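You operate a simulated robot arm through the tools that you are given. There is no shell and no other tool. Be economical: measure what you need, move in short steps, check, and stop when the job is done.

The job below is to be done with a simulated robot arm. You get a single attempt, and the scene is never put back.

Task
Switch the fan heater off, unplug it and brush its filter clean.
Fine: in that order; plug laid on its side beside the heater, brush put back, filter tray shut.

It is judged by the outcome, as a careful person would: the job done as asked, and still so three seconds after it is handed in. It fails if anything else is knocked over, pushed out of place, dropped, spilled or broken.

Robot
A 6-joint arm with a two-finger parallel gripper, fixed in place. Base frame: the origin is at the foot of the arm, x ahead of it, y to its left, z up; the work surface is at about z = 0.72. Units: m, rad, N and s.
With the tool pointing down near the work surface it reaches from about 0.32 to 0.82 m from the base axis. Its first joint turns from -2.897 to 2.897 rad. Payload 3.91 kg.
Tool frame: the origin (TCP) lies between the finger pads and is the grasp point; the fingertips stand 0.03 m ahead of it; z points along the fingers, y is the line along which they close. The gripper opens to 0.11 m. The fingers are 0.02 m wide and 0.01 m thick; the gripper's body (0.048 by 0.112 m) begins 0.055 m behind the TCP.
Orientation is that of the tool frame in the base frame, as a unit quaternion [x, y, z, w]. With the fingers straight down and closing along the base's y, the tool's x points along the base's -x, its y along +y and its z along -z.

Tools
- The arm moves only by the tool play_rows. Its argument "commands" is a list that holds one entry, the list of rows, each a list of 7 numbers: the turn, a rotation vector about the tool's x, y, z in units of 60 degrees (1.0 is 60 degrees), then the shift along the tool's x, y, z in units of 200 mm (1.0 is 200 mm), then the closure, from 0 (fully open) to 1 (shut). In form: [[[rx, ry, rz, dx, dy, dz, fingers], ...]]. A call has 1 to 10 rows; each row is the pose to reach, as a shift and turn from the pose commanded when the call began, along the tool's axes at that moment. A call with a number of a shift or a turn outside -1 to 1 is refused whole. Each row takes 0.2 s and may step no farther than 0.05 m and 0.15 rad from the row before; otherwise, or with a gripper value out of range, the whole call is refused. A pose out of reach is approached as far as the arm can. The call stops where the force on the tool passes 40 N (or 10 N more than at its start, if that is more) or the arm is blocked; 0.2 s more then pass. Each finger travels about 0.045 m/s and halts on what it meets, pressing with about 32 N; the grip force reading is that of the motor and also rises with nothing between the fingers. The clock runs only during rows and for 0.2 s after the last one: add rows that repeat a pose to give the fingers time. The reply holds the time, the measured pose of the TCP, the force on the tool along the base axes, the opening and the grip force, in the units named above and with some noise.
- Cameras (640 x 400 px; columns grow to the right, rows downward): "scene" is fixed at [0.2211, -0.4988, 1.6101]; the picture's right is [0.98, -0.19, 0.00], its down [-0.10, -0.49, -0.86] and it looks along [0.16, 0.85, -0.50] (base axes); focal length 326 px, centre (320, 200). "wrist" rides on the gripper at [-0.036, 0, -0.057] in the tool frame; the picture's right is [0.00, -1.00, 0.00], its down [0.97, 0.00, -0.24] and it looks along [0.24, 0.00, 0.97] (tool axes); focal length 218 px, centre (320, 200). There is no depth. A picture from a camera that has moved, and an enlarged one, comes with that camera's place and axes in the base frame and with its lens.
- camera(camera): a new picture of that camera. The clock stands still meanwhile.
- raise_lower(by): slides the trunk up (or, below 0, down) by that many m; the arm rides with it, the base frame stays. It gives what a move gives, with no picture.
- close_up(camera, box): a new picture of the part [left, top, right, bottom] of that camera's present view, enlarged. The clock stands still meanwhile.
- finish_job(): hands the job in; it is judged then, once.

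Go step by step. Nothing tells you positions but the pictures and the camera data: compare them with the known pose of the tool, close in by small moves and look again before you grip or let go. The budget is 120 turns and 76 pictures, counting those below and the enlarged ones. Unless the task says otherwise, let go and move clear before handing in, and close with one line.

The tools are called as a command line: name --argument value ..., lists and objects as JSON in quotes. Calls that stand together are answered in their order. play_rows: Moves the arm, as the interface text tells. Its arguments: {"type":"object","properties":{"commands":{"type":"array"}},"required":["commands"]} The other tools are called the same way: raise_lower (by) slides the trunk up or down; camera (camera) takes a picture; close_up (camera, box) takes an enlarged picture of a part of a camera's view; finish_job () hands the job in.

At the start:

```text
time_s: 0.0
eef_pos: [0.3123, 0.353, 1.2167]
orientation: [-0.001, 1.0, 0.0, 0.0]
ft_force: [-0.5, 0.3, -0.7]
finger_gap: 0.11
gripper_force: 0.0
trunk travel left (down, up): [-0.55, 0.06]
```

scene: 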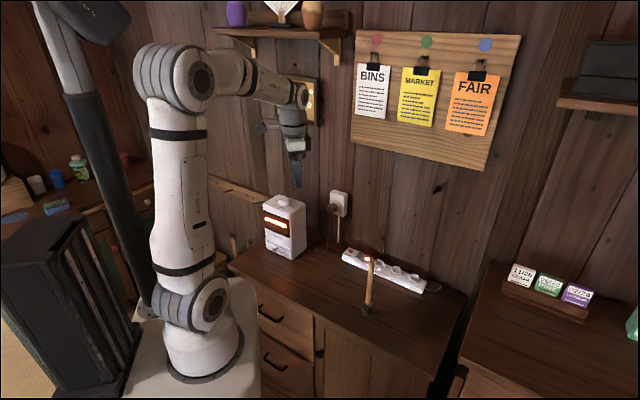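
wrist: 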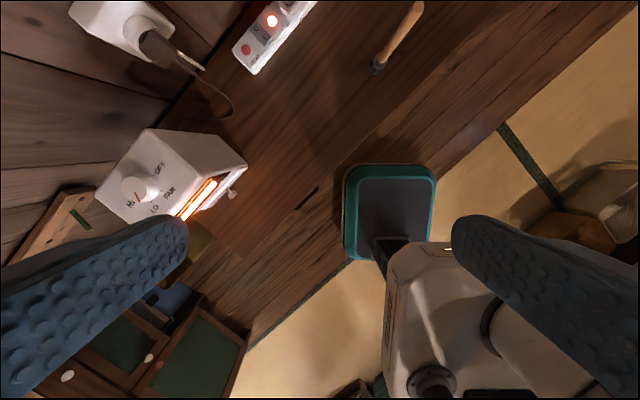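

I see the heater on the bench with a dial on top, a wall socket with its plug, a power strip, and a brush standing or lying nearby. I'll take enlarged views first to measure.

close_up --camera "scene" --box '[230, 170, 450, 320]'

close_up --camera "wrist" --box '[60, 0, 300, 240]'

```text
2.67 times, centred on (340, 245) of scene
camera zoom: at [0.2211, -0.4988, 1.6101], right [0.98, -0.19, 0.0], down [-0.1, -0.49, -0.86], along [0.16, 0.85, -0.5], focal length 869 px, centre (267, 80)
```

zoom: 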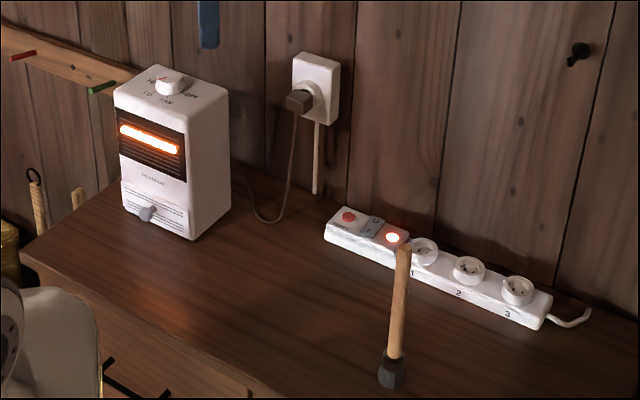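

```text
1.67 times, centred on (180, 120) of wrist
camera zoom: at [0.3487, 0.3537, 1.2738], right [0.0, -1.0, 0.0], down [-0.97, 0.0, 0.24], along [-0.24, 0.0, -0.97], focal length 364 px, centre (553, 333)
```

zoom: 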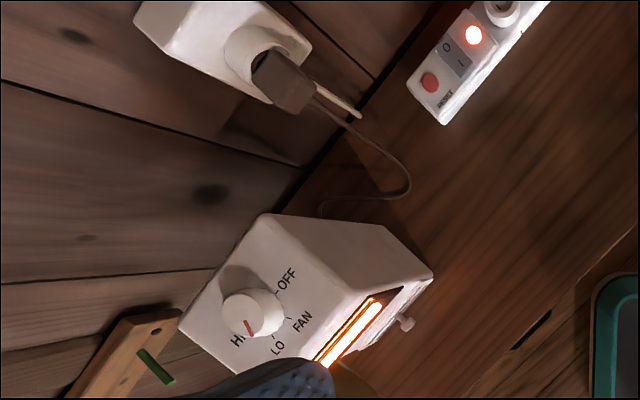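

The heater is turned about 45° to the base, with its dial near (0.287, 0.622, 0.96). The plug is near (0.465, 0.555, 0.958) and the brush stands at about (0.523, 0.232). I'll move over the dial for a closer look.

play_rows --commands '[[[0, 0, 0, 0.03, 0.2, 0.08, 0], [0, 0, 0, 0.06, 0.4, 0.16, 0], [0, 0, 0, 0.09, 0.6, 0.24, 0], [0, 0, 0, 0.12, 0.8, 0.32, 0], [0, 0, 0, 0.15, 1.0, 0.4, 0]]]'

camera --camera "wrist"

camera --camera "scene"

```text
time_s: 1.2
eef_pos: [0.282, 0.5551, 1.1343]
orientation: [0.0, 1.0, 0.0, 0.001]
ft_force: [-0.1, 0.9, -0.2]
finger_gap: 0.1099
gripper_force: 0.0
trunk travel left (down, up): [-0.55, 0.06]
```

```text
71 pictures are left
camera wrist: at [0.3185, 0.5553, 1.1928], right [0.0, -1.0, 0.0], down [-0.97, 0.0, 0.24], along [-0.24, 0.0, -0.97], focal length 218 px, centre (320, 200)
```

wrist: 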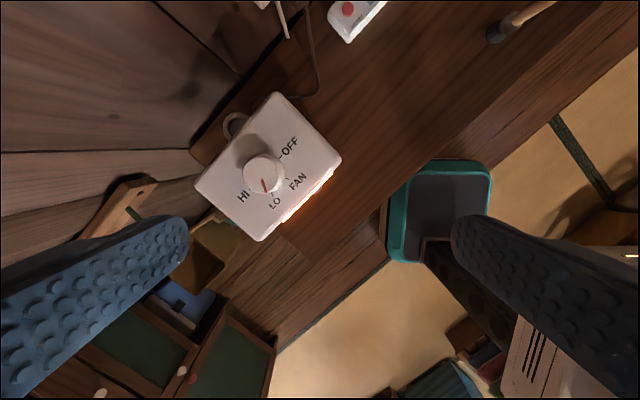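

```text
70 pictures are left
```

scene: 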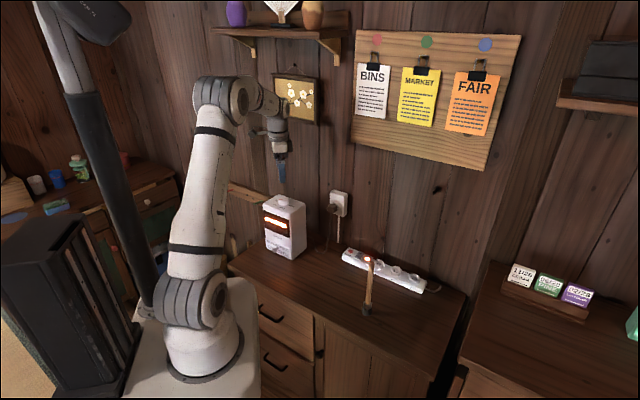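

close_up --camera "wrist" --box '[180, 80, 360, 250]'

```text
2.35 times, centred on (270, 165) of wrist
camera zoom: at [0.3185, 0.5553, 1.1928], right [0.0, -1.0, 0.0], down [-0.97, 0.0, 0.24], along [-0.24, 0.0, -0.97], focal length 514 px, centre (438, 282)
```

zoom: 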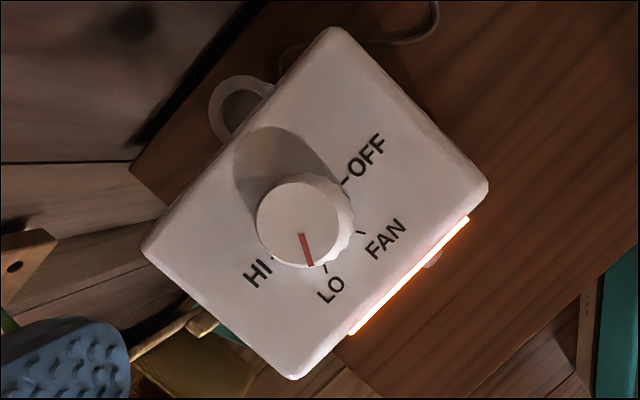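

The dial points to LO. OFF lies about 120° counter-clockwise from it, seen from above, and the knob axis is near (0.289, 0.6165) with its top at about z = 0.966. I'll move above it and pre-rotate the gripper by +60°.

play_rows --commands '[[[0, 0, 0.14, -0.005, 0.05, 0.08, 0], [0, 0, 0.28, -0.01, 0.1, 0.16, 0], [0, 0, 0.42, -0.015, 0.15, 0.24, 0], [0, 0, 0.56, -0.02, 0.2, 0.32, 0], [0, 0, 0.7, -0.025, 0.25, 0.4, 0], [0, 0, 0.84, -0.03, 0.28, 0.46, 0], [0, 0, 0.98, -0.035, 0.307, 0.52, 0.3], [0, 0, 1, -0.035, 0.307, 0.52, 0.3]]]'

camera --camera "wrist"

```text
time_s: 3.0
eef_pos: [0.2908, 0.6152, 1.0323]
orientation: [0.501, 0.865, 0.001, 0.0]
ft_force: [-1.1, 0.0, 0.1]
finger_gap: 0.0771
gripper_force: 0.1
trunk travel left (down, up): [-0.55, 0.06]
```

```text
68 pictures are left
camera wrist: at [0.3075, 0.5841, 1.0898], right [-0.87, -0.5, 0.0], down [-0.48, 0.84, 0.24], along [-0.12, 0.21, -0.97], focal length 218 px, centre (320, 200)
```

wrist: 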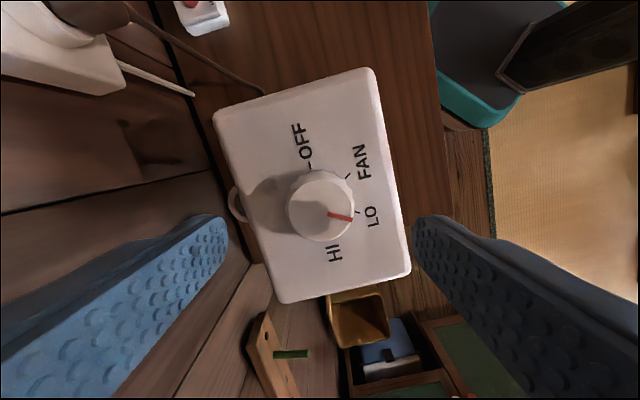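

The knob is centred on the tool axis. I'll lower around it and close.

play_rows --commands '[[[0, 0, 0, 0, 0, 0.09, 0.3], [0, 0, 0, 0, 0, 0.18, 0.3], [0, 0, 0, 0, 0, 0.255, 0.3], [0, 0, 0, 0, 0, 0.255, 1], [0, 0, 0, 0, 0, 0.255, 1], [0, 0, 0, 0, 0, 0.255, 1], [0, 0, 0, 0, 0, 0.255, 1]]]'

```text
time_s: 4.6
eef_pos: [0.2903, 0.6156, 0.9827]
orientation: [0.5, 0.866, 0.001, -0.001]
ft_force: [0.4, 4.2, 13.2]
finger_gap: 0.0401
gripper_force: 32.0
trunk travel left (down, up): [-0.55, 0.06]
```

Gripped at 0.040 m with a slight downward press. I'll ease up 2 mm and turn the dial 60° counter-clockwise.

play_rows --commands '[[[0, 0, -0.1, 0, 0, -0.01, 1], [0, 0, -0.22, 0, 0, -0.01, 1], [0, 0, -0.34, 0, 0, -0.01, 1], [0, 0, -0.46, 0, 0, -0.01, 1], [0, 0, -0.58, 0, 0, -0.01, 1], [0, 0, -0.7, 0, 0, -0.01, 1], [0, 0, -0.82, 0, 0, -0.01, 1], [0, 0, -0.94, 0, 0, -0.01, 1], [0, 0, -1, 0, 0, -0.01, 1]]]'

camera --camera "wrist"

```text
time_s: 6.6
eef_pos: [0.291, 0.6149, 0.9816]
orientation: [-0.001, 1.0, -0.001, 0.001]
ft_force: [-2.8, -1.0, 0.0]
finger_gap: 0.04
gripper_force: 31.3
trunk travel left (down, up): [-0.55, 0.06]
```

```text
67 pictures are left
camera wrist: at [0.3257, 0.6153, 1.04], right [0.0, -1.0, 0.0], down [-0.97, 0.0, 0.24], along [-0.24, 0.0, -0.97], focal length 218 px, centre (320, 200)
```

wrist: 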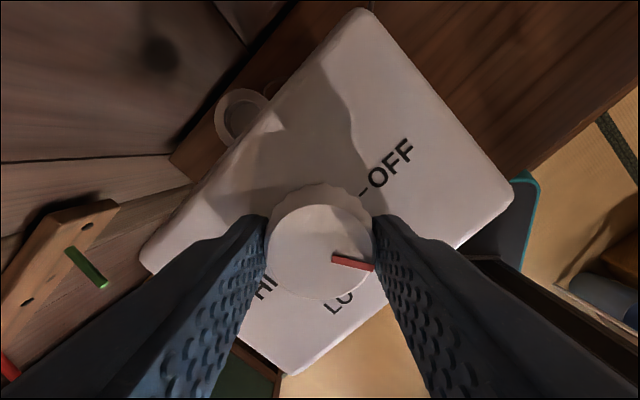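

The pointer is now at FAN and the heater has not moved. I'll turn another 60°.

play_rows --commands '[[[0, 0, -0.1, 0, 0, 0, 1], [0, 0, -0.22, 0, 0, 0, 1], [0, 0, -0.34, 0, 0, 0, 1], [0, 0, -0.46, 0, 0, 0, 1], [0, 0, -0.58, 0, 0, 0, 1], [0, 0, -0.7, 0, 0, 0, 1], [0, 0, -0.82, 0, 0, 0, 1], [0, 0, -0.94, 0, 0, 0, 1], [0, 0, -1, 0, 0, 0, 1]]]'

camera --camera "wrist"

close_up --camera "scene" --box '[230, 170, 450, 320]'

```text
time_s: 8.6
eef_pos: [0.2911, 0.6153, 0.9822]
orientation: [-0.501, 0.865, -0.001, -0.001]
ft_force: [0.8, -1.2, 0.0]
finger_gap: 0.0399
gripper_force: 32.4
trunk travel left (down, up): [-0.55, 0.06]
```

```text
66 pictures are left
camera wrist: at [0.3082, 0.6468, 1.04], right [0.87, -0.5, 0.0], down [-0.48, -0.84, 0.24], along [-0.12, -0.21, -0.97], focal length 218 px, centre (320, 200)
```

wrist: 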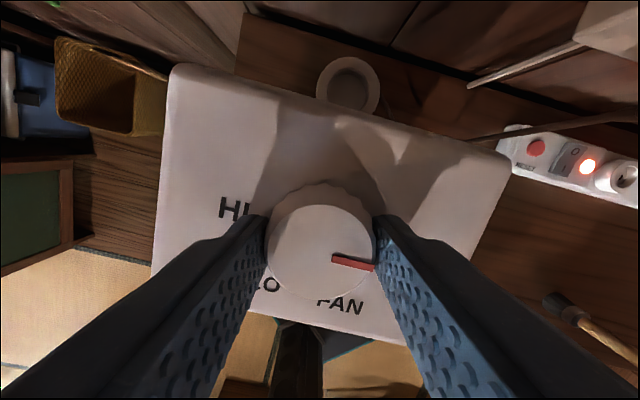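

```text
2.67 times, centred on (340, 245) of scene
camera zoom: at [0.2211, -0.4988, 1.6101], right [0.98, -0.19, 0.0], down [-0.1, -0.49, -0.86], along [0.16, 0.85, -0.5], focal length 869 px, centre (267, 80)
```

zoom: 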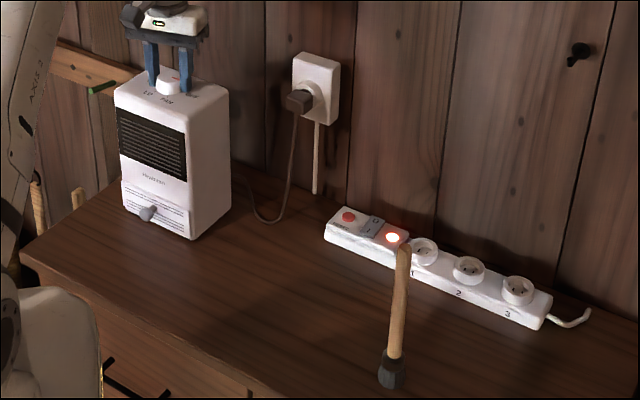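

The glow is out and the pointer is at OFF. I'll open slightly, lift clear, and check.

play_rows --commands '[[[0, 0, 0, 0, 0, 0, 0.4], [0, 0, 0, 0, 0, 0, 0.4], [0, 0, 0, 0, 0, 0, 0.4], [0, 0, 0, 0, 0, -0.15, 0.4], [0, 0, 0, 0, 0, -0.35, 0.4], [0, 0, 0, 0, 0, -0.55, 0.4], [0, 0, 0, 0, 0, -0.7, 0.4]]]'

camera --camera "wrist"

```text
time_s: 10.2
eef_pos: [0.2897, 0.6144, 1.1238]
orientation: [-0.5, 0.866, 0.0, 0.0]
ft_force: [0.4, 0.0, 0.9]
finger_gap: 0.0661
gripper_force: 0.0
trunk travel left (down, up): [-0.55, 0.06]
```

```text
64 pictures are left
camera wrist: at [0.3076, 0.646, 1.1809], right [0.87, -0.5, 0.0], down [-0.49, -0.84, 0.24], along [-0.12, -0.21, -0.97], focal length 218 px, centre (320, 200)
```

wrist: 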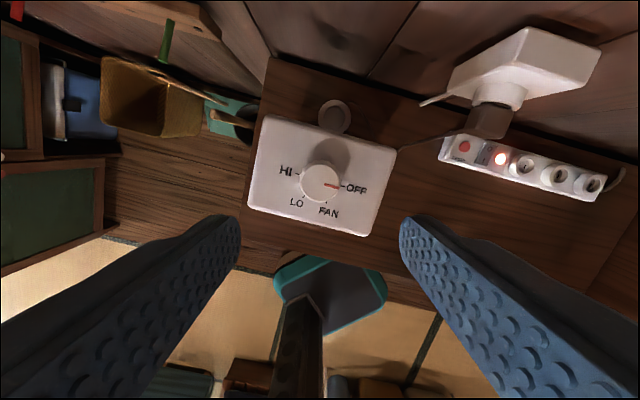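

The dial reads OFF. Now I'll measure the plug from this viewpoint.

close_up --camera "wrist" --box '[400, 10, 630, 210]'

close_up --camera "scene" --box '[300, 170, 380, 250]'

```text
2.00 times, centred on (515, 110) of wrist
camera zoom: at [0.3076, 0.646, 1.1809], right [0.87, -0.5, 0.0], down [-0.49, -0.84, 0.24], along [-0.12, -0.21, -0.97], focal length 436 px, centre (-70, 380)
```

zoom: 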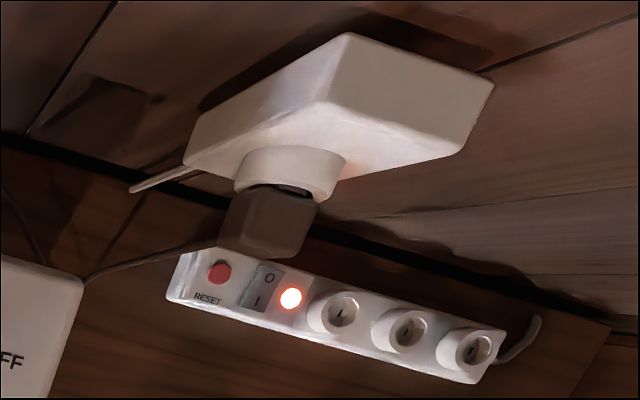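

```text
5.00 times, centred on (340, 210) of scene
camera zoom: at [0.2211, -0.4988, 1.6101], right [0.98, -0.19, 0.0], down [-0.1, -0.49, -0.86], along [0.16, 0.85, -0.5], focal length 1629 px, centre (220, 150)
```

zoom: 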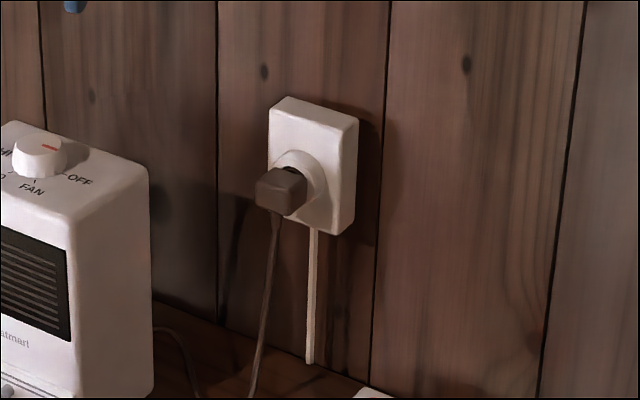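

I'll move in front of and above the plug, with the gripper turned to match the wall, which runs at 45°.

play_rows --commands '[[[0, 0, 0.05, 0.01, -0.17, 0.06, 0.3], [0, 0, 0.1, 0.02, -0.34, 0.12, 0.3], [0, 0, 0.15, 0.03, -0.51, 0.18, 0.3], [0, 0, 0.2, 0.04, -0.68, 0.25, 0.3], [0, 0, 0.25, 0.057, -0.841, 0.32, 0.3]]]'

camera --camera "wrist"

```text
time_s: 11.4
eef_pos: [0.4302, 0.5202, 1.0586]
orientation: [-0.383, 0.924, -0.001, 0.0]
ft_force: [0.7, -0.2, -0.9]
finger_gap: 0.0771
gripper_force: 0.0
trunk travel left (down, up): [-0.55, 0.06]
```

```text
61 pictures are left
camera wrist: at [0.4553, 0.546, 1.1165], right [0.71, -0.71, 0.0], down [-0.69, -0.69, 0.24], along [-0.17, -0.17, -0.97], focal length 218 px, centre (320, 200)
```

wrist: 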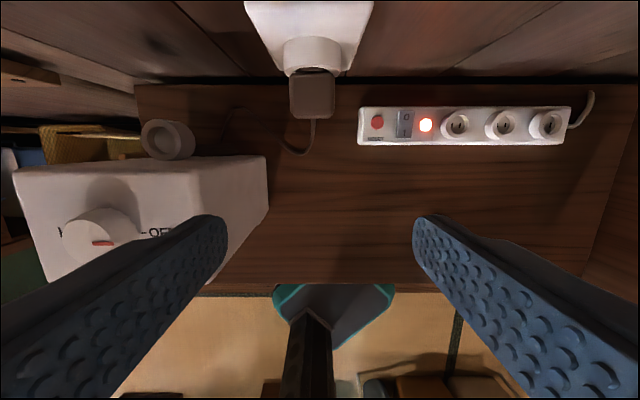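

close_up --camera "wrist" --box '[240, 0, 400, 160]'

```text
2.50 times, centred on (320, 80) of wrist
camera zoom: at [0.4553, 0.546, 1.1165], right [0.71, -0.71, 0.0], down [-0.69, -0.69, 0.24], along [-0.17, -0.17, -0.97], focal length 546 px, centre (320, 500)
```

zoom: 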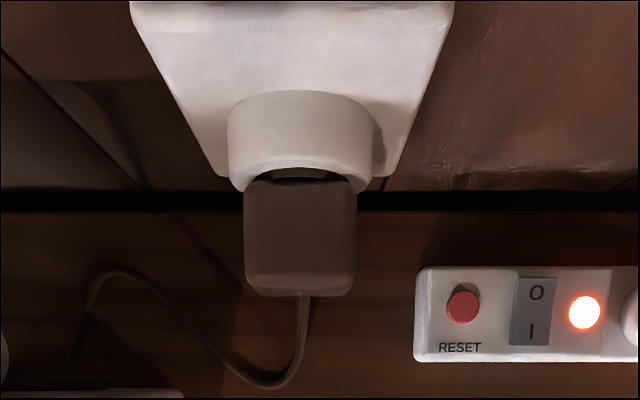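

The plug is about 31 mm wide, its top is near z = 0.95, and its centre is about 6 mm left of the tool axis. I'll tilt the gripper about 25° so its body stays away from the socket, then take a pre-grasp position.

play_rows --commands '[[[0, -0.1, 0, -0.03, 0.01, 0.04, 0.3], [0, -0.2, 0, -0.06, 0.015, 0.08, 0.3], [0, -0.3, 0, -0.09, 0.02, 0.12, 0.3], [0, -0.417, 0, -0.125, 0.03, 0.165, 0.3]]]'

camera --camera "wrist"

close_up --camera "scene" --box '[260, 120, 400, 260]'

```text
time_s: 12.4
eef_pos: [0.4431, 0.5427, 1.0257]
orientation: [-0.374, 0.902, 0.083, 0.201]
ft_force: [-0.2, 0.8, -0.2]
finger_gap: 0.0773
gripper_force: 0.1
trunk travel left (down, up): [-0.55, 0.06]
```

```text
59 pictures are left
camera wrist: at [0.4486, 0.5489, 1.0938], right [0.71, -0.71, 0.0], down [-0.69, -0.69, -0.19], along [0.14, 0.14, -0.98], focal length 218 px, centre (320, 200)
```

wrist: 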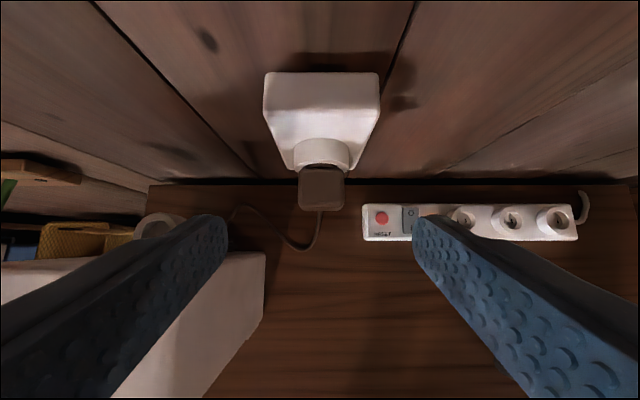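

```text
2.86 times, centred on (330, 190) of scene
camera zoom: at [0.2211, -0.4988, 1.6101], right [0.98, -0.19, 0.0], down [-0.1, -0.49, -0.86], along [0.16, 0.85, -0.5], focal length 931 px, centre (291, 229)
```

zoom: 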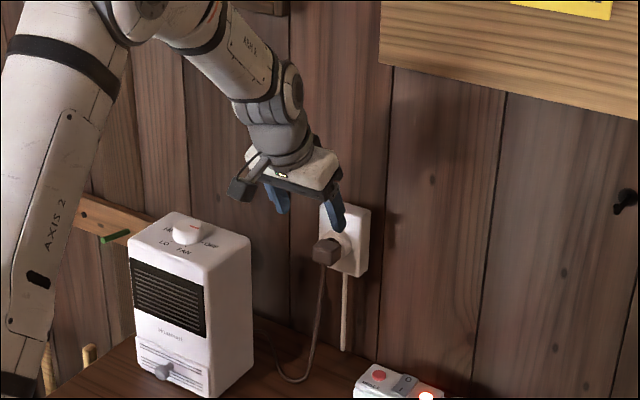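

close_up --camera "wrist" --box '[260, 60, 400, 240]'

close_up --camera "scene" --box '[310, 180, 360, 220]'

```text
2.22 times, centred on (330, 150) of wrist
camera zoom: at [0.4486, 0.5489, 1.0938], right [0.71, -0.71, 0.0], down [-0.69, -0.69, -0.19], along [0.14, 0.14, -0.98], focal length 485 px, centre (298, 311)
```

zoom: 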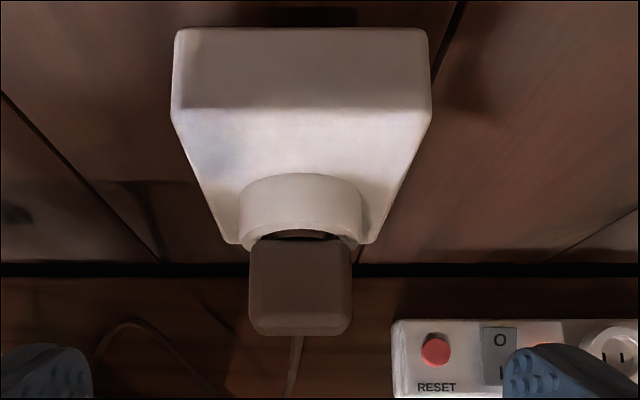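

```text
10.00 times, centred on (335, 200) of scene
camera zoom: at [0.2211, -0.4988, 1.6101], right [0.98, -0.19, 0.0], down [-0.1, -0.49, -0.86], along [0.16, 0.85, -0.5], focal length 3258 px, centre (170, 200)
```

zoom: 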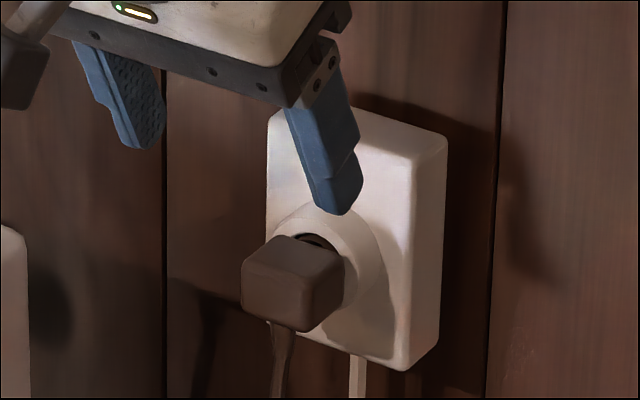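

The plug is about 34 mm wide and spans z ≈ 0.916 to 0.938. I'll lower the open fingers around it and check before closing.

play_rows --commands '[[[0, 0, 0, 0.005, 0, 0.12, 0.35], [0, 0, 0, 0.01, 0, 0.24, 0.35], [0, 0, 0, 0.015, 0, 0.36, 0.35], [0, 0, 0, 0.02, 0, 0.447, 0.35]]]'

camera --camera "wrist"

close_up --camera "scene" --box '[310, 180, 360, 220]'

```text
time_s: 13.4
eef_pos: [0.4688, 0.5677, 0.9434]
orientation: [-0.374, 0.902, 0.082, 0.2]
ft_force: [0.8, -0.4, 0.1]
finger_gap: 0.0715
gripper_force: 0.1
trunk travel left (down, up): [-0.55, 0.06]
```

```text
55 pictures are left
camera wrist: at [0.4737, 0.5736, 1.0108], right [0.71, -0.71, 0.0], down [-0.69, -0.69, -0.19], along [0.14, 0.14, -0.98], focal length 218 px, centre (320, 200)
```

wrist: 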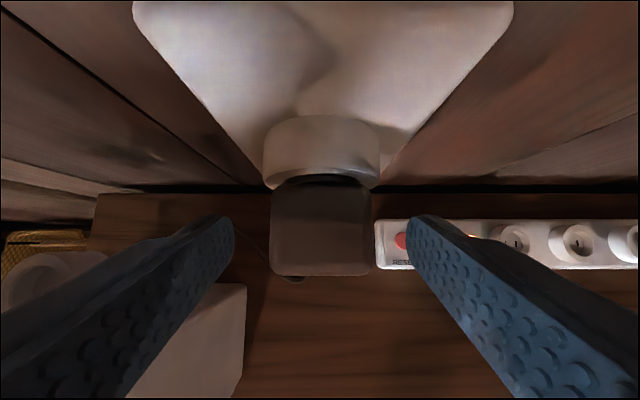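

```text
10.00 times, centred on (335, 200) of scene
camera zoom: at [0.2211, -0.4988, 1.6101], right [0.98, -0.19, 0.0], down [-0.1, -0.49, -0.86], along [0.16, 0.85, -0.5], focal length 3258 px, centre (170, 200)
```

zoom: 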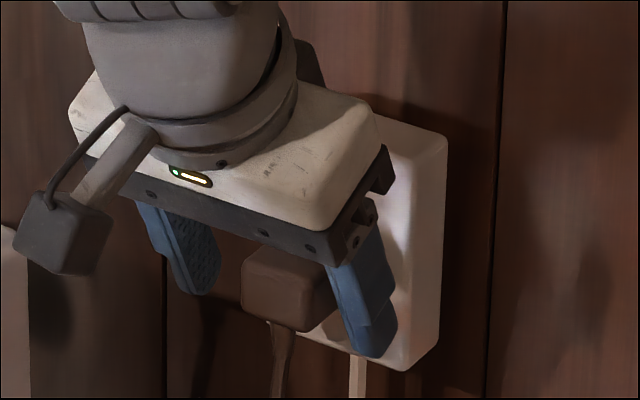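

The fingers straddle the plug well. I'll close the grip.

play_rows --commands '[[[0, 0, 0, 0, 0, 0, 1], [0, 0, 0, 0, 0, 0, 1], [0, 0, 0, 0, 0, 0, 1], [0, 0, 0, 0, 0, 0, 1], [0, 0, 0, 0, 0, 0, 1]]]'

```text
time_s: 14.6
eef_pos: [0.4665, 0.5676, 0.9441]
orientation: [-0.374, 0.902, 0.083, 0.199]
ft_force: [0.3, 0.3, 0.6]
finger_gap: 0.0329
gripper_force: 32.0
trunk travel left (down, up): [-0.55, 0.06]
```

Gripped at 0.033 m. I'll pull straight away from the wall.

play_rows --commands '[[[0, 0, 0, 0.023, 0, -0.0106, 1], [0, 0, 0, 0.045, 0, -0.021, 1], [0, 0, 0, 0.09, 0, -0.042, 1], [0, 0, 0, 0.136, 0, -0.0634, 1], [0, 0, 0, 0.2, 0, -0.0933, 1], [0, 0, 0, 0.272, 0, -0.127, 1]]]'

close_up --camera "scene" --box '[260, 150, 400, 270]'

```text
time_s: 16.0
eef_pos: [0.4256, 0.5243, 0.9448]
orientation: [-0.373, 0.902, 0.083, 0.2]
ft_force: [0.1, 0.0, -0.4]
finger_gap: 0.0331
gripper_force: 31.7
trunk travel left (down, up): [-0.55, 0.06]
```

```text
3.33 times, centred on (330, 210) of scene
camera zoom: at [0.2211, -0.4988, 1.6101], right [0.98, -0.19, 0.0], down [-0.1, -0.49, -0.86], along [0.16, 0.85, -0.5], focal length 1086 px, centre (287, 167)
```

zoom: 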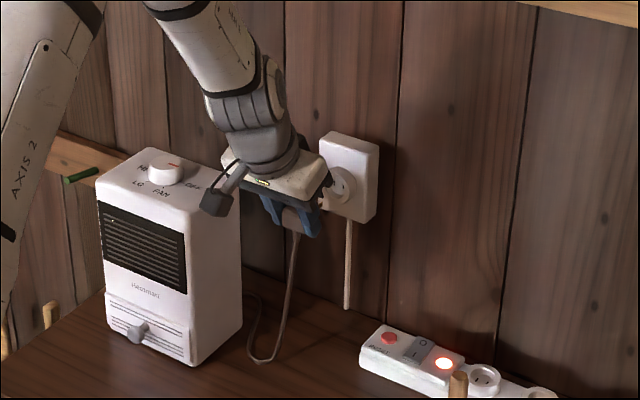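

The plug is out. I'll keep its attitude and lower it to the bench beside the heater's right side.

play_rows --commands '[[[0, 0, 0, 0.1, 0.002, 0.152, 1], [0, 0, 0, 0.2, 0.004, 0.304, 1], [0, 0, 0, 0.3, 0.006, 0.456, 1], [0, 0, 0, 0.4, 0.008, 0.608, 1], [0, 0, 0, 0.503, 0.01, 0.758, 1]]]'

close_up --camera "scene" --box '[250, 190, 370, 280]'

camera --camera "wrist"

```text
time_s: 17.2
eef_pos: [0.4047, 0.5071, 0.7626]
orientation: [-0.374, 0.902, 0.083, 0.2]
ft_force: [0.9, 0.8, 0.0]
finger_gap: 0.0335
gripper_force: 32.1
trunk travel left (down, up): [-0.55, 0.06]
```

```text
4.44 times, centred on (310, 235) of scene
camera zoom: at [0.2211, -0.4988, 1.6101], right [0.98, -0.19, 0.0], down [-0.1, -0.49, -0.86], along [0.16, 0.85, -0.5], focal length 1448 px, centre (364, 44)
```

zoom: 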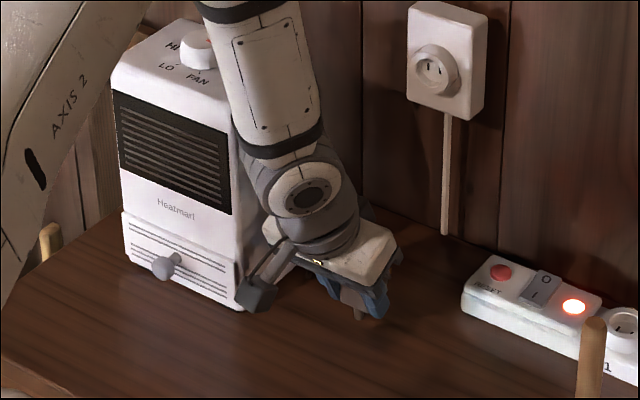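

```text
51 pictures are left
camera wrist: at [0.4105, 0.5132, 0.8298], right [0.71, -0.71, 0.0], down [-0.69, -0.69, -0.19], along [0.14, 0.14, -0.98], focal length 218 px, centre (320, 200)
```

wrist: 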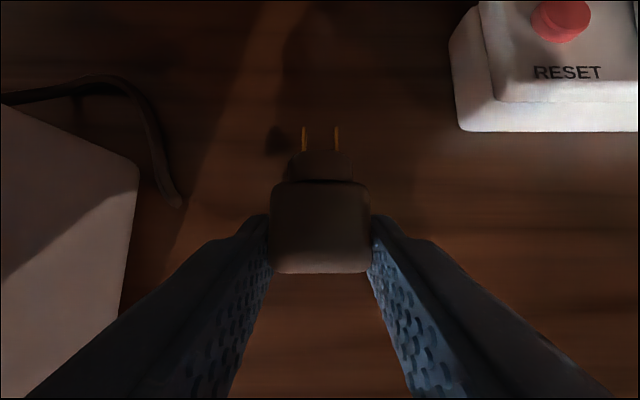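

The plug is level, prongs toward the wall, just above the bench. I'll shift 2 cm away from the heater and settle it down gently.

play_rows --commands '[[[0, 0, 0, 0, -0.05, 0, 1], [0, 0, 0, 0, -0.1, 0, 1], [0, 0, 0, 0.01, -0.1, 0.02, 1], [0, 0, 0, 0.019, -0.1, 0.041, 1], [0, 0, 0, 0.023, -0.1, 0.05, 1]]]'

```text
time_s: 18.4
eef_pos: [0.4185, 0.4927, 0.7524]
orientation: [-0.373, 0.902, 0.082, 0.199]
ft_force: [-0.1, -0.6, 0.4]
finger_gap: 0.0332
gripper_force: 32.1
trunk travel left (down, up): [-0.55, 0.06]
```

play_rows --commands '[[[0, 0, 0, 0.0042, 0, 0.009, 1], [0, 0, 0, 0.0063, 0, 0.0135, 1]]]'

close_up --camera "scene" --box '[300, 220, 370, 270]'

```text
time_s: 19.0
eef_pos: [0.4179, 0.4929, 0.7505]
orientation: [-0.374, 0.901, 0.084, 0.202]
ft_force: [-0.5, -0.4, 15.3]
finger_gap: 0.033
gripper_force: 31.8
trunk travel left (down, up): [-0.55, 0.06]
```

```text
8.00 times, centred on (335, 245) of scene
camera zoom: at [0.2211, -0.4988, 1.6101], right [0.98, -0.19, 0.0], down [-0.1, -0.49, -0.86], along [0.16, 0.85, -0.5], focal length 2606 px, centre (200, -160)
```

zoom: 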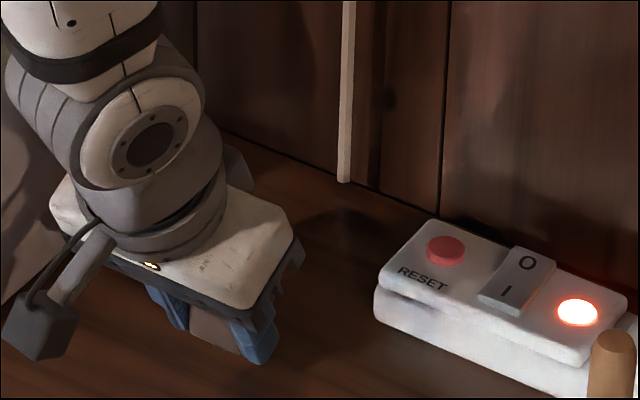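

Contact with the bench. I'll open and back off along the tool axis.

play_rows --commands '[[[0, 0, 0, 0, 0, 0, 0.65], [0, 0, 0, 0, 0, 0, 0.45], [0, 0, 0, 0, 0, 0, 0.45], [0, 0, 0, 0, 0, -0.1, 0.45], [0, 0, 0, 0, 0, -0.3, 0.45], [0, 0, 0, 0, 0, -0.5, 0.45], [0, 0, 0, 0, 0, -0.7, 0.45]]]'

camera --camera "wrist"

close_up --camera "scene" --box '[240, 180, 450, 320]'

```text
time_s: 20.6
eef_pos: [0.3762, 0.4509, 0.8763]
orientation: [-0.374, 0.902, 0.083, 0.2]
ft_force: [-0.1, 0.7, 0.7]
finger_gap: 0.0606
gripper_force: 0.0
trunk travel left (down, up): [-0.55, 0.06]
```

```text
49 pictures are left
camera wrist: at [0.3815, 0.4569, 0.9449], right [0.71, -0.71, 0.0], down [-0.69, -0.69, -0.19], along [0.14, 0.14, -0.98], focal length 218 px, centre (320, 200)
```

wrist: 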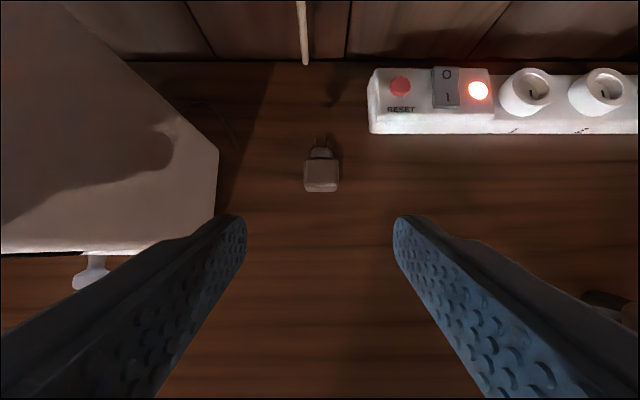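

```text
2.86 times, centred on (345, 250) of scene
camera zoom: at [0.2211, -0.4988, 1.6101], right [0.98, -0.19, 0.0], down [-0.1, -0.49, -0.86], along [0.16, 0.85, -0.5], focal length 931 px, centre (249, 57)
```

zoom: 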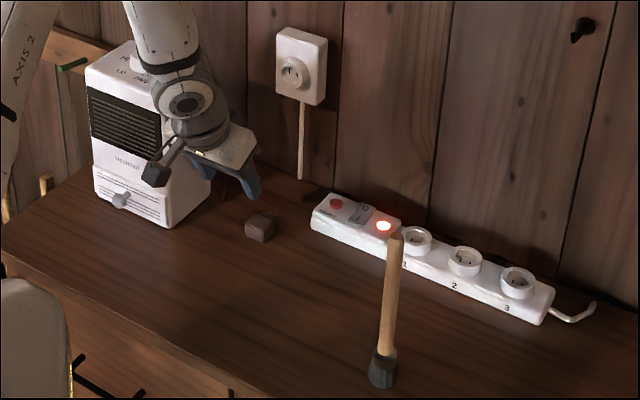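

The plug lies flat beside the heater. Next is the filter tray, whose knob is near (0.238, 0.564, 0.77). I'll back off and move in front of it.

play_rows --commands '[[[0, 0, 0, 0.17, 0, -0.08, 0.45], [0, 0, 0, 0.34, 0, -0.16, 0.45], [0, 0, 0, 0.34, 0.22, -0.16, 0.45], [0, 0, 0, 0.34, 0.44, -0.16, 0.45], [0, 0, 0, 0.34, 0.66, -0.16, 0.45], [0, 0, 0, 0.34, 0.88, -0.16, 0.45]]]'

camera --camera "wrist"

camera --camera "scene"

```text
time_s: 22.0
eef_pos: [0.1987, 0.5234, 0.8766]
orientation: [-0.374, 0.902, 0.083, 0.2]
ft_force: [0.0, -0.4, 0.2]
finger_gap: 0.0607
gripper_force: 0.1
trunk travel left (down, up): [-0.55, 0.06]
```

```text
47 pictures are left
camera wrist: at [0.2038, 0.5292, 0.9443], right [0.71, -0.71, 0.0], down [-0.69, -0.69, -0.19], along [0.14, 0.14, -0.98], focal length 218 px, centre (320, 200)
```

wrist: 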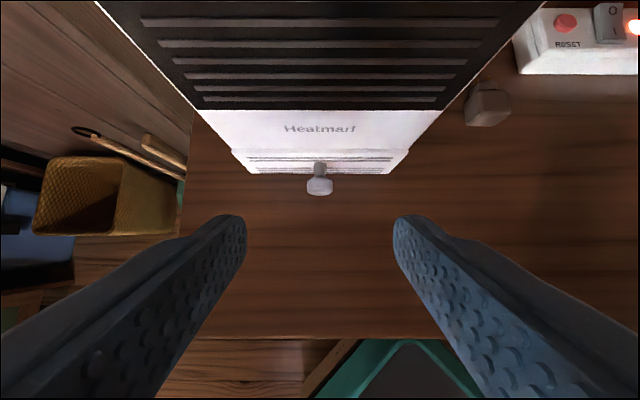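

```text
46 pictures are left
```

scene: 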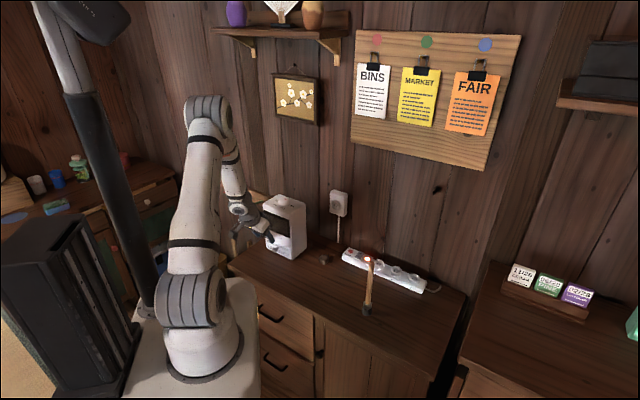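

The knob is exactly centred. I'll lower the fingers around it and close.

play_rows --commands '[[[0, 0, 0, -0.006, 0, 0.15, 0.5], [0, 0, 0, -0.012, 0, 0.3, 0.5], [0, 0, 0, -0.018, 0, 0.42, 0.5], [0, 0, 0, -0.023, 0, 0.5, 0.5], [0, 0, 0, -0.023, 0, 0.5, 1], [0, 0, 0, -0.023, 0, 0.5, 1], [0, 0, 0, -0.023, 0, 0.5, 1], [0, 0, 0, -0.023, 0, 0.5, 1]]]'

camera --camera "wrist"

```text
time_s: 23.8
eef_pos: [0.2319, 0.5572, 0.7871]
orientation: [-0.374, 0.902, 0.083, 0.2]
ft_force: [-3.2, 3.4, 0.1]
finger_gap: 0.0206
gripper_force: 32.3
trunk travel left (down, up): [-0.55, 0.06]
```

```text
45 pictures are left
camera wrist: at [0.2374, 0.5621, 0.8553], right [0.71, -0.71, 0.0], down [-0.69, -0.69, -0.19], along [0.14, 0.14, -0.98], focal length 218 px, centre (320, 200)
```

wrist: 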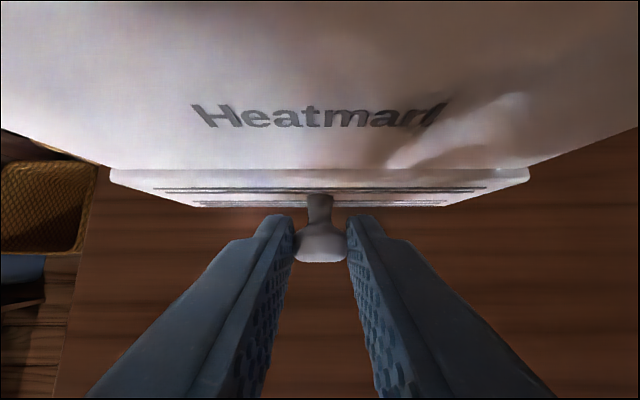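

Gripped the knob. I'll pull the tray out by 5 cm and look.

play_rows --commands '[[[0, 0, 0, 0.045, 0, -0.021, 1], [0, 0, 0, 0.09, 0, -0.042, 1], [0, 0, 0, 0.136, 0, -0.0634, 1], [0, 0, 0, 0.181, 0, -0.0845, 1], [0, 0, 0, 0.2265, 0, -0.1057, 1]]]'

camera --camera "wrist"

```text
time_s: 25.0
eef_pos: [0.1965, 0.5188, 0.7871]
orientation: [-0.374, 0.902, 0.083, 0.2]
ft_force: [-2.6, 1.5, 3.9]
finger_gap: 0.0207
gripper_force: 32.2
trunk travel left (down, up): [-0.55, 0.06]
```

```text
44 pictures are left
camera wrist: at [0.202, 0.5256, 0.8553], right [0.71, -0.71, 0.0], down [-0.69, -0.69, -0.19], along [0.14, 0.14, -0.98], focal length 218 px, centre (320, 200)
```

wrist: 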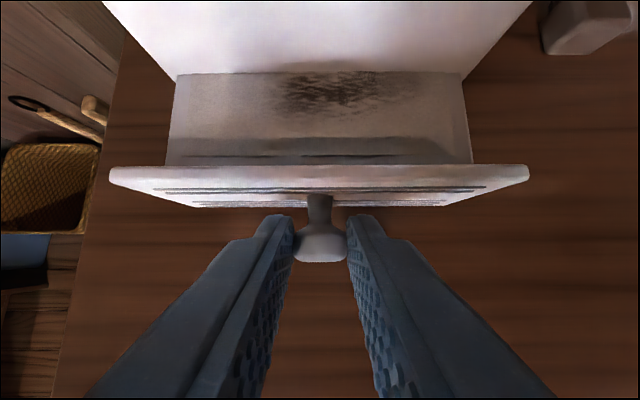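

The tray slides out and dusty mesh is showing. I'll pull 2.5 cm more.

play_rows --commands '[[[0, 0, 0, 0.045, 0, -0.021, 1], [0, 0, 0, 0.09, 0, -0.042, 1], [0, 0, 0, 0.113, 0, -0.053, 1]]]'

camera --camera "wrist"

close_up --camera "scene" --box '[220, 180, 340, 280]'

```text
time_s: 25.8
eef_pos: [0.1782, 0.5019, 0.7882]
orientation: [-0.374, 0.902, 0.083, 0.2]
ft_force: [0.3, 1.1, 2.2]
finger_gap: 0.0209
gripper_force: 32.0
trunk travel left (down, up): [-0.55, 0.06]
```

```text
43 pictures are left
camera wrist: at [0.1845, 0.5079, 0.8552], right [0.71, -0.71, 0.0], down [-0.69, -0.69, -0.19], along [0.14, 0.14, -0.98], focal length 218 px, centre (320, 200)
```

wrist: 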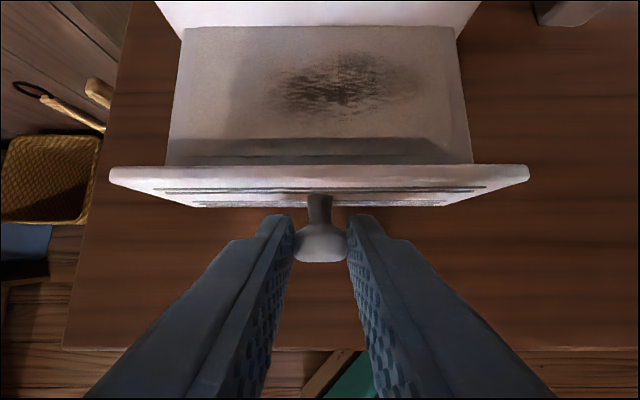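

```text
4.00 times, centred on (280, 230) of scene
camera zoom: at [0.2211, -0.4988, 1.6101], right [0.98, -0.19, 0.0], down [-0.1, -0.49, -0.86], along [0.16, 0.85, -0.5], focal length 1303 px, centre (480, 80)
```

zoom: 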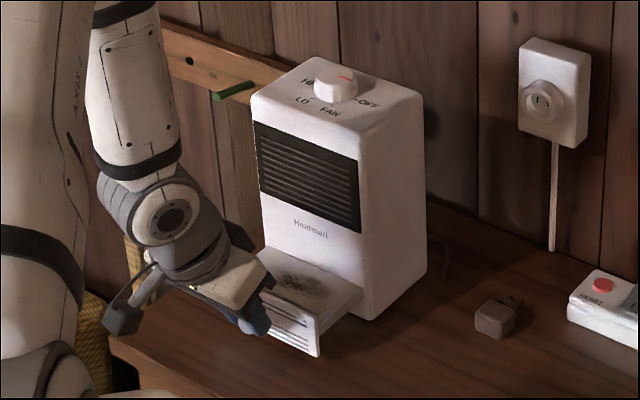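

The whole dust patch is exposed. I'll release the knob and retreat, then untilt and rise.

play_rows --commands '[[[0, 0, 0, 0, 0, 0, 0.5], [0, 0, 0, 0, 0, 0, 0.5], [0, 0, 0, 0, 0, 0, 0.5], [0, 0, 0, 0, 0, -0.12, 0.5], [0, 0, 0, 0, 0, -0.3, 0.5], [0, 0, 0, 0, 0, -0.5, 0.5], [0, 0.1, 0, 0, 0, -0.65, 0.5], [0, 0.21, 0, 0, -0.1, -0.8, 0.5], [0, 0.32, 0, -0.1, -0.2, -0.9, 0.5], [0, 0.417, 0, -0.2, -0.3, -1, 0.5]]]'

camera --camera "wrist"

```text
time_s: 28.0
eef_pos: [0.1886, 0.425, 0.9858]
orientation: [-0.382, 0.924, -0.001, 0.0]
ft_force: [-0.5, -0.1, -0.6]
finger_gap: 0.0549
gripper_force: 0.1
trunk travel left (down, up): [-0.55, 0.06]
```

```text
41 pictures are left
camera wrist: at [0.214, 0.4508, 1.0442], right [0.71, -0.71, 0.0], down [-0.69, -0.69, 0.24], along [-0.17, -0.17, -0.97], focal length 218 px, centre (320, 200)
```

wrist: 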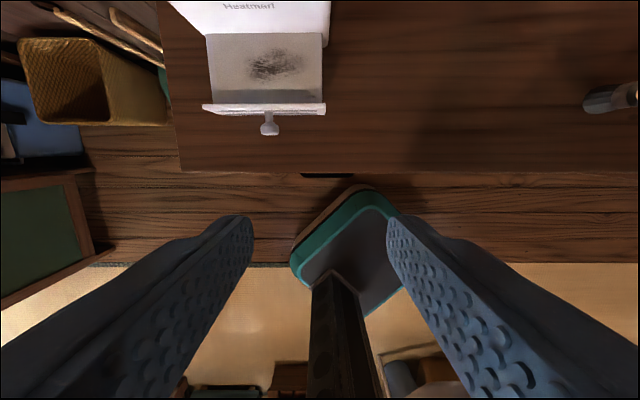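

The tray stays open. I'll travel toward the brush above all obstacles.

play_rows --commands '[[[0, 0, 0, -0.05, -0.2, -0.06, 0.3], [0, 0, 0, -0.1, -0.4, -0.12, 0.3], [0, 0, 0, -0.15, -0.6, -0.18, 0.3], [0, 0, 0, -0.2, -0.8, -0.24, 0.3], [0, 0, 0, -0.25, -1, -0.3, 0.3]]]'

play_rows --commands '[[[0, 0, 0, -0.05, -0.2, 0, 0.3], [0, 0, 0, -0.1, -0.4, 0, 0.3], [0, 0, 0, -0.15, -0.6, 0, 0.3], [0, 0, 0, -0.2, -0.7, 0, 0.3]]]'

camera --camera "wrist"

```text
time_s: 29.2
eef_pos: [0.3656, 0.3194, 1.0452]
orientation: [-0.382, 0.924, -0.001, -0.001]
ft_force: [0.4, 0.8, -0.4]
finger_gap: 0.077
gripper_force: 0.0
trunk travel left (down, up): [-0.55, 0.06]
```

```text
time_s: 30.2
eef_pos: [0.4919, 0.2499, 1.0473]
orientation: [-0.383, 0.924, 0.0, 0.0]
ft_force: [-0.2, -0.4, -0.2]
finger_gap: 0.0771
gripper_force: 0.2
trunk travel left (down, up): [-0.55, 0.06]
```

```text
40 pictures are left
camera wrist: at [0.5173, 0.2743, 1.1037], right [0.71, -0.71, 0.0], down [-0.69, -0.69, 0.24], along [-0.17, -0.17, -0.97], focal length 218 px, centre (320, 200)
```

wrist: 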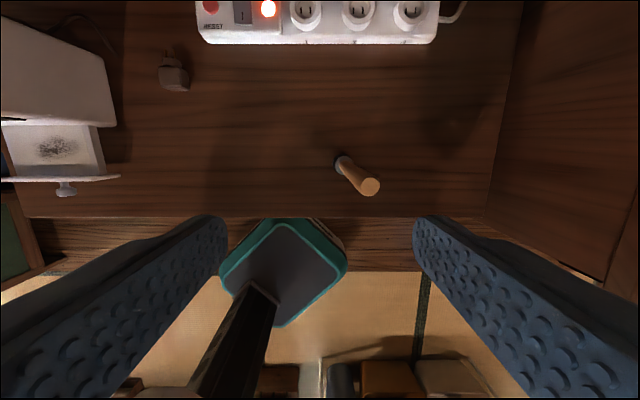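

The handle top is at about (s 0.211, n 0.529) in the wall-aligned frame, and the brush stands vertically. I'll centre over it and check.

play_rows --commands '[[[0, 0, 0, -0.02, -0.1, 0.08, 0.3], [0, 0, 0, -0.0375, -0.197, 0.2, 0.3]]]'

camera --camera "wrist"

```text
time_s: 30.8
eef_pos: [0.5261, 0.2264, 1.0041]
orientation: [-0.383, 0.924, -0.001, -0.001]
ft_force: [-0.1, -0.4, -0.2]
finger_gap: 0.0768
gripper_force: 0.0
trunk travel left (down, up): [-0.55, 0.06]
```

```text
39 pictures are left
camera wrist: at [0.551, 0.2516, 1.0631], right [0.71, -0.71, 0.0], down [-0.69, -0.69, 0.24], along [-0.17, -0.17, -0.97], focal length 218 px, centre (320, 200)
```

wrist: 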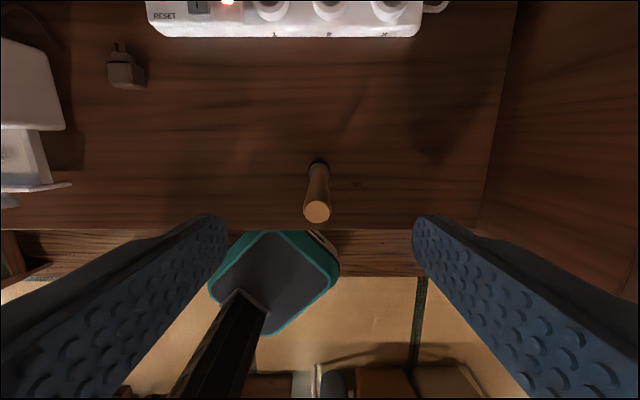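

Well centred. I'll descend to about z = 0.90 and grip the handle.

play_rows --commands '[[[0, 0, 0, 0, 0.009, 0.15, 0.3], [0, 0, 0, 0.0, 0.009, 0.3, 0.3], [0, 0, 0, 0, 0.009, 0.42, 0.4], [0, 0, 0, 0, 0.009, 0.52, 0.5], [0, 0, 0, 0, 0.009, 0.52, 0.7], [0, 0, 0, 0, 0.009, 0.52, 1], [0, 0, 0, 0, 0.009, 0.52, 1], [0, 0, 0, 0, 0.009, 0.52, 1], [0, 0, 0, 0, 0.009, 0.52, 1]]]'

close_up --camera "scene" --box '[300, 200, 460, 330]'

```text
time_s: 32.8
eef_pos: [0.5234, 0.2267, 0.9024]
orientation: [-0.382, 0.924, 0.001, 0.0]
ft_force: [-0.3, 0.6, 1.3]
finger_gap: 0.0167
gripper_force: 31.9
trunk travel left (down, up): [-0.55, 0.06]
```

```text
3.08 times, centred on (380, 265) of scene
camera zoom: at [0.2211, -0.4988, 1.6101], right [0.98, -0.19, 0.0], down [-0.1, -0.49, -0.86], along [0.16, 0.85, -0.5], focal length 1002 px, centre (135, 0)
```

zoom: 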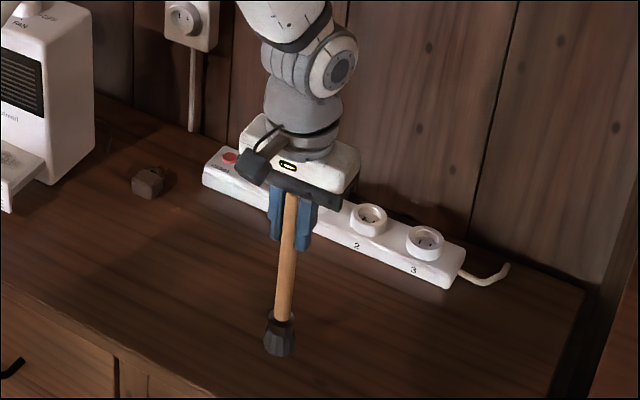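

Brush held, and I've recorded its home pose of (0.5234, 0.2267, 0.9024). I'll lift it and carry it toward the tray.

play_rows --commands '[[[0, 0, 0, 0, 0, -0.1, 1], [0, 0, 0, 0, 0, -0.3, 1], [0, 0, 0, 0, 0, -0.5, 1], [0, 0, 0, 0, 0, -0.7, 1], [0, 0, 0, 0.08, 0.2, -0.7, 1], [0, 0, 0, 0.16, 0.4, -0.7, 1], [0, 0, 0, 0.24, 0.6, -0.7, 1], [0, 0, 0, 0.32, 0.8, -0.7, 1], [0, 0, 0, 0.37, 1.0, -0.7, 1]]]'

play_rows --commands '[[[0, 0, 0, 0, 0.2, 0, 1], [0, 0, 0, 0, 0.4, 0, 1], [0, 0, 0, 0, 0.6, 0, 1], [0, 0, 0, 0, 0.8, 0, 1], [0, 0, 0, 0, 1.0, 0, 1]]]'

camera --camera "wrist"

```text
time_s: 34.8
eef_pos: [0.3289, 0.3165, 1.0419]
orientation: [-0.383, 0.924, 0.0, 0.0]
ft_force: [0.8, 0.3, -1.6]
finger_gap: 0.0169
gripper_force: 32.2
trunk travel left (down, up): [-0.55, 0.06]
```

```text
time_s: 36.0
eef_pos: [0.1874, 0.4589, 1.0409]
orientation: [-0.383, 0.924, 0.0, 0.0]
ft_force: [-1.2, 0.8, -0.5]
finger_gap: 0.0167
gripper_force: 31.9
trunk travel left (down, up): [-0.55, 0.06]
```

```text
37 pictures are left
camera wrist: at [0.2126, 0.4837, 1.0994], right [0.71, -0.71, 0.0], down [-0.69, -0.69, 0.24], along [-0.17, -0.17, -0.97], focal length 218 px, centre (320, 200)
```

wrist: 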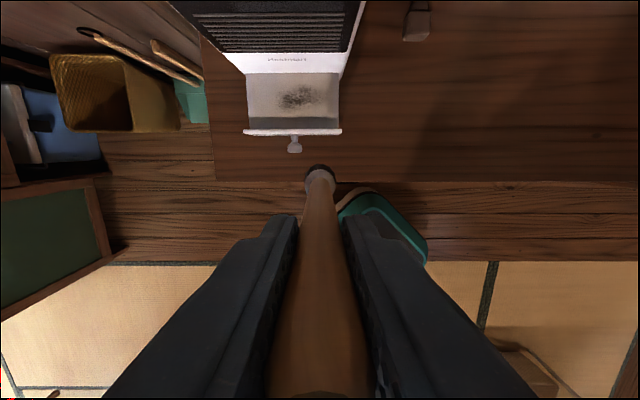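

The dust patch spans roughly s −0.25 to −0.19 and n 0.542 to 0.574, on a tray floor near z = 0.77. I'll tilt the brush toward it and hover 3 cm above.

play_rows --commands '[[[0, -0.1, 0, -0.03, 0.035, 0.06, 1], [0, -0.2, 0, -0.06, 0.07, 0.14, 1], [0, -0.3, 0, -0.09, 0.105, 0.24, 1], [0, -0.417, 0, -0.12, 0.14, 0.38, 1]]]'

camera --camera "wrist"

close_up --camera "scene" --box '[220, 180, 340, 280]'

```text
time_s: 37.0
eef_pos: [0.1847, 0.495, 0.9641]
orientation: [-0.374, 0.902, 0.083, 0.2]
ft_force: [0.1, 0.3, -0.8]
finger_gap: 0.0166
gripper_force: 32.1
trunk travel left (down, up): [-0.55, 0.06]
```

```text
36 pictures are left
camera wrist: at [0.1906, 0.5012, 1.0324], right [0.71, -0.71, 0.0], down [-0.69, -0.69, -0.19], along [0.14, 0.14, -0.98], focal length 218 px, centre (320, 200)
```

wrist: 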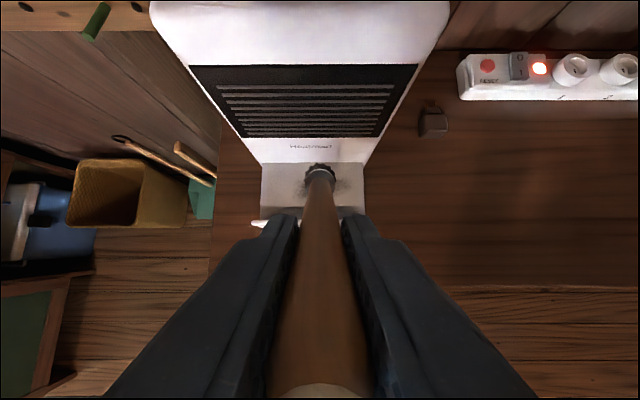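

```text
4.00 times, centred on (280, 230) of scene
camera zoom: at [0.2211, -0.4988, 1.6101], right [0.98, -0.19, 0.0], down [-0.1, -0.49, -0.86], along [0.16, 0.85, -0.5], focal length 1303 px, centre (480, 80)
```

zoom: 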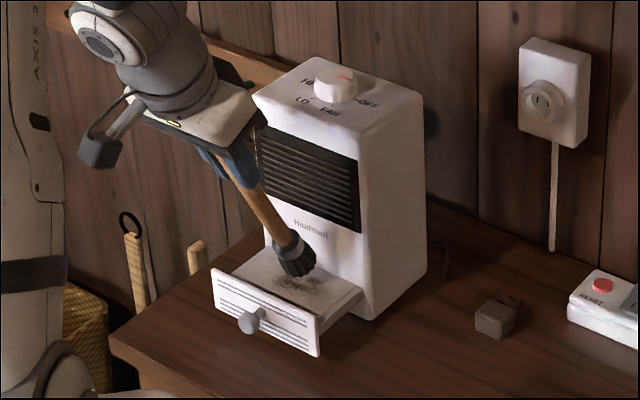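

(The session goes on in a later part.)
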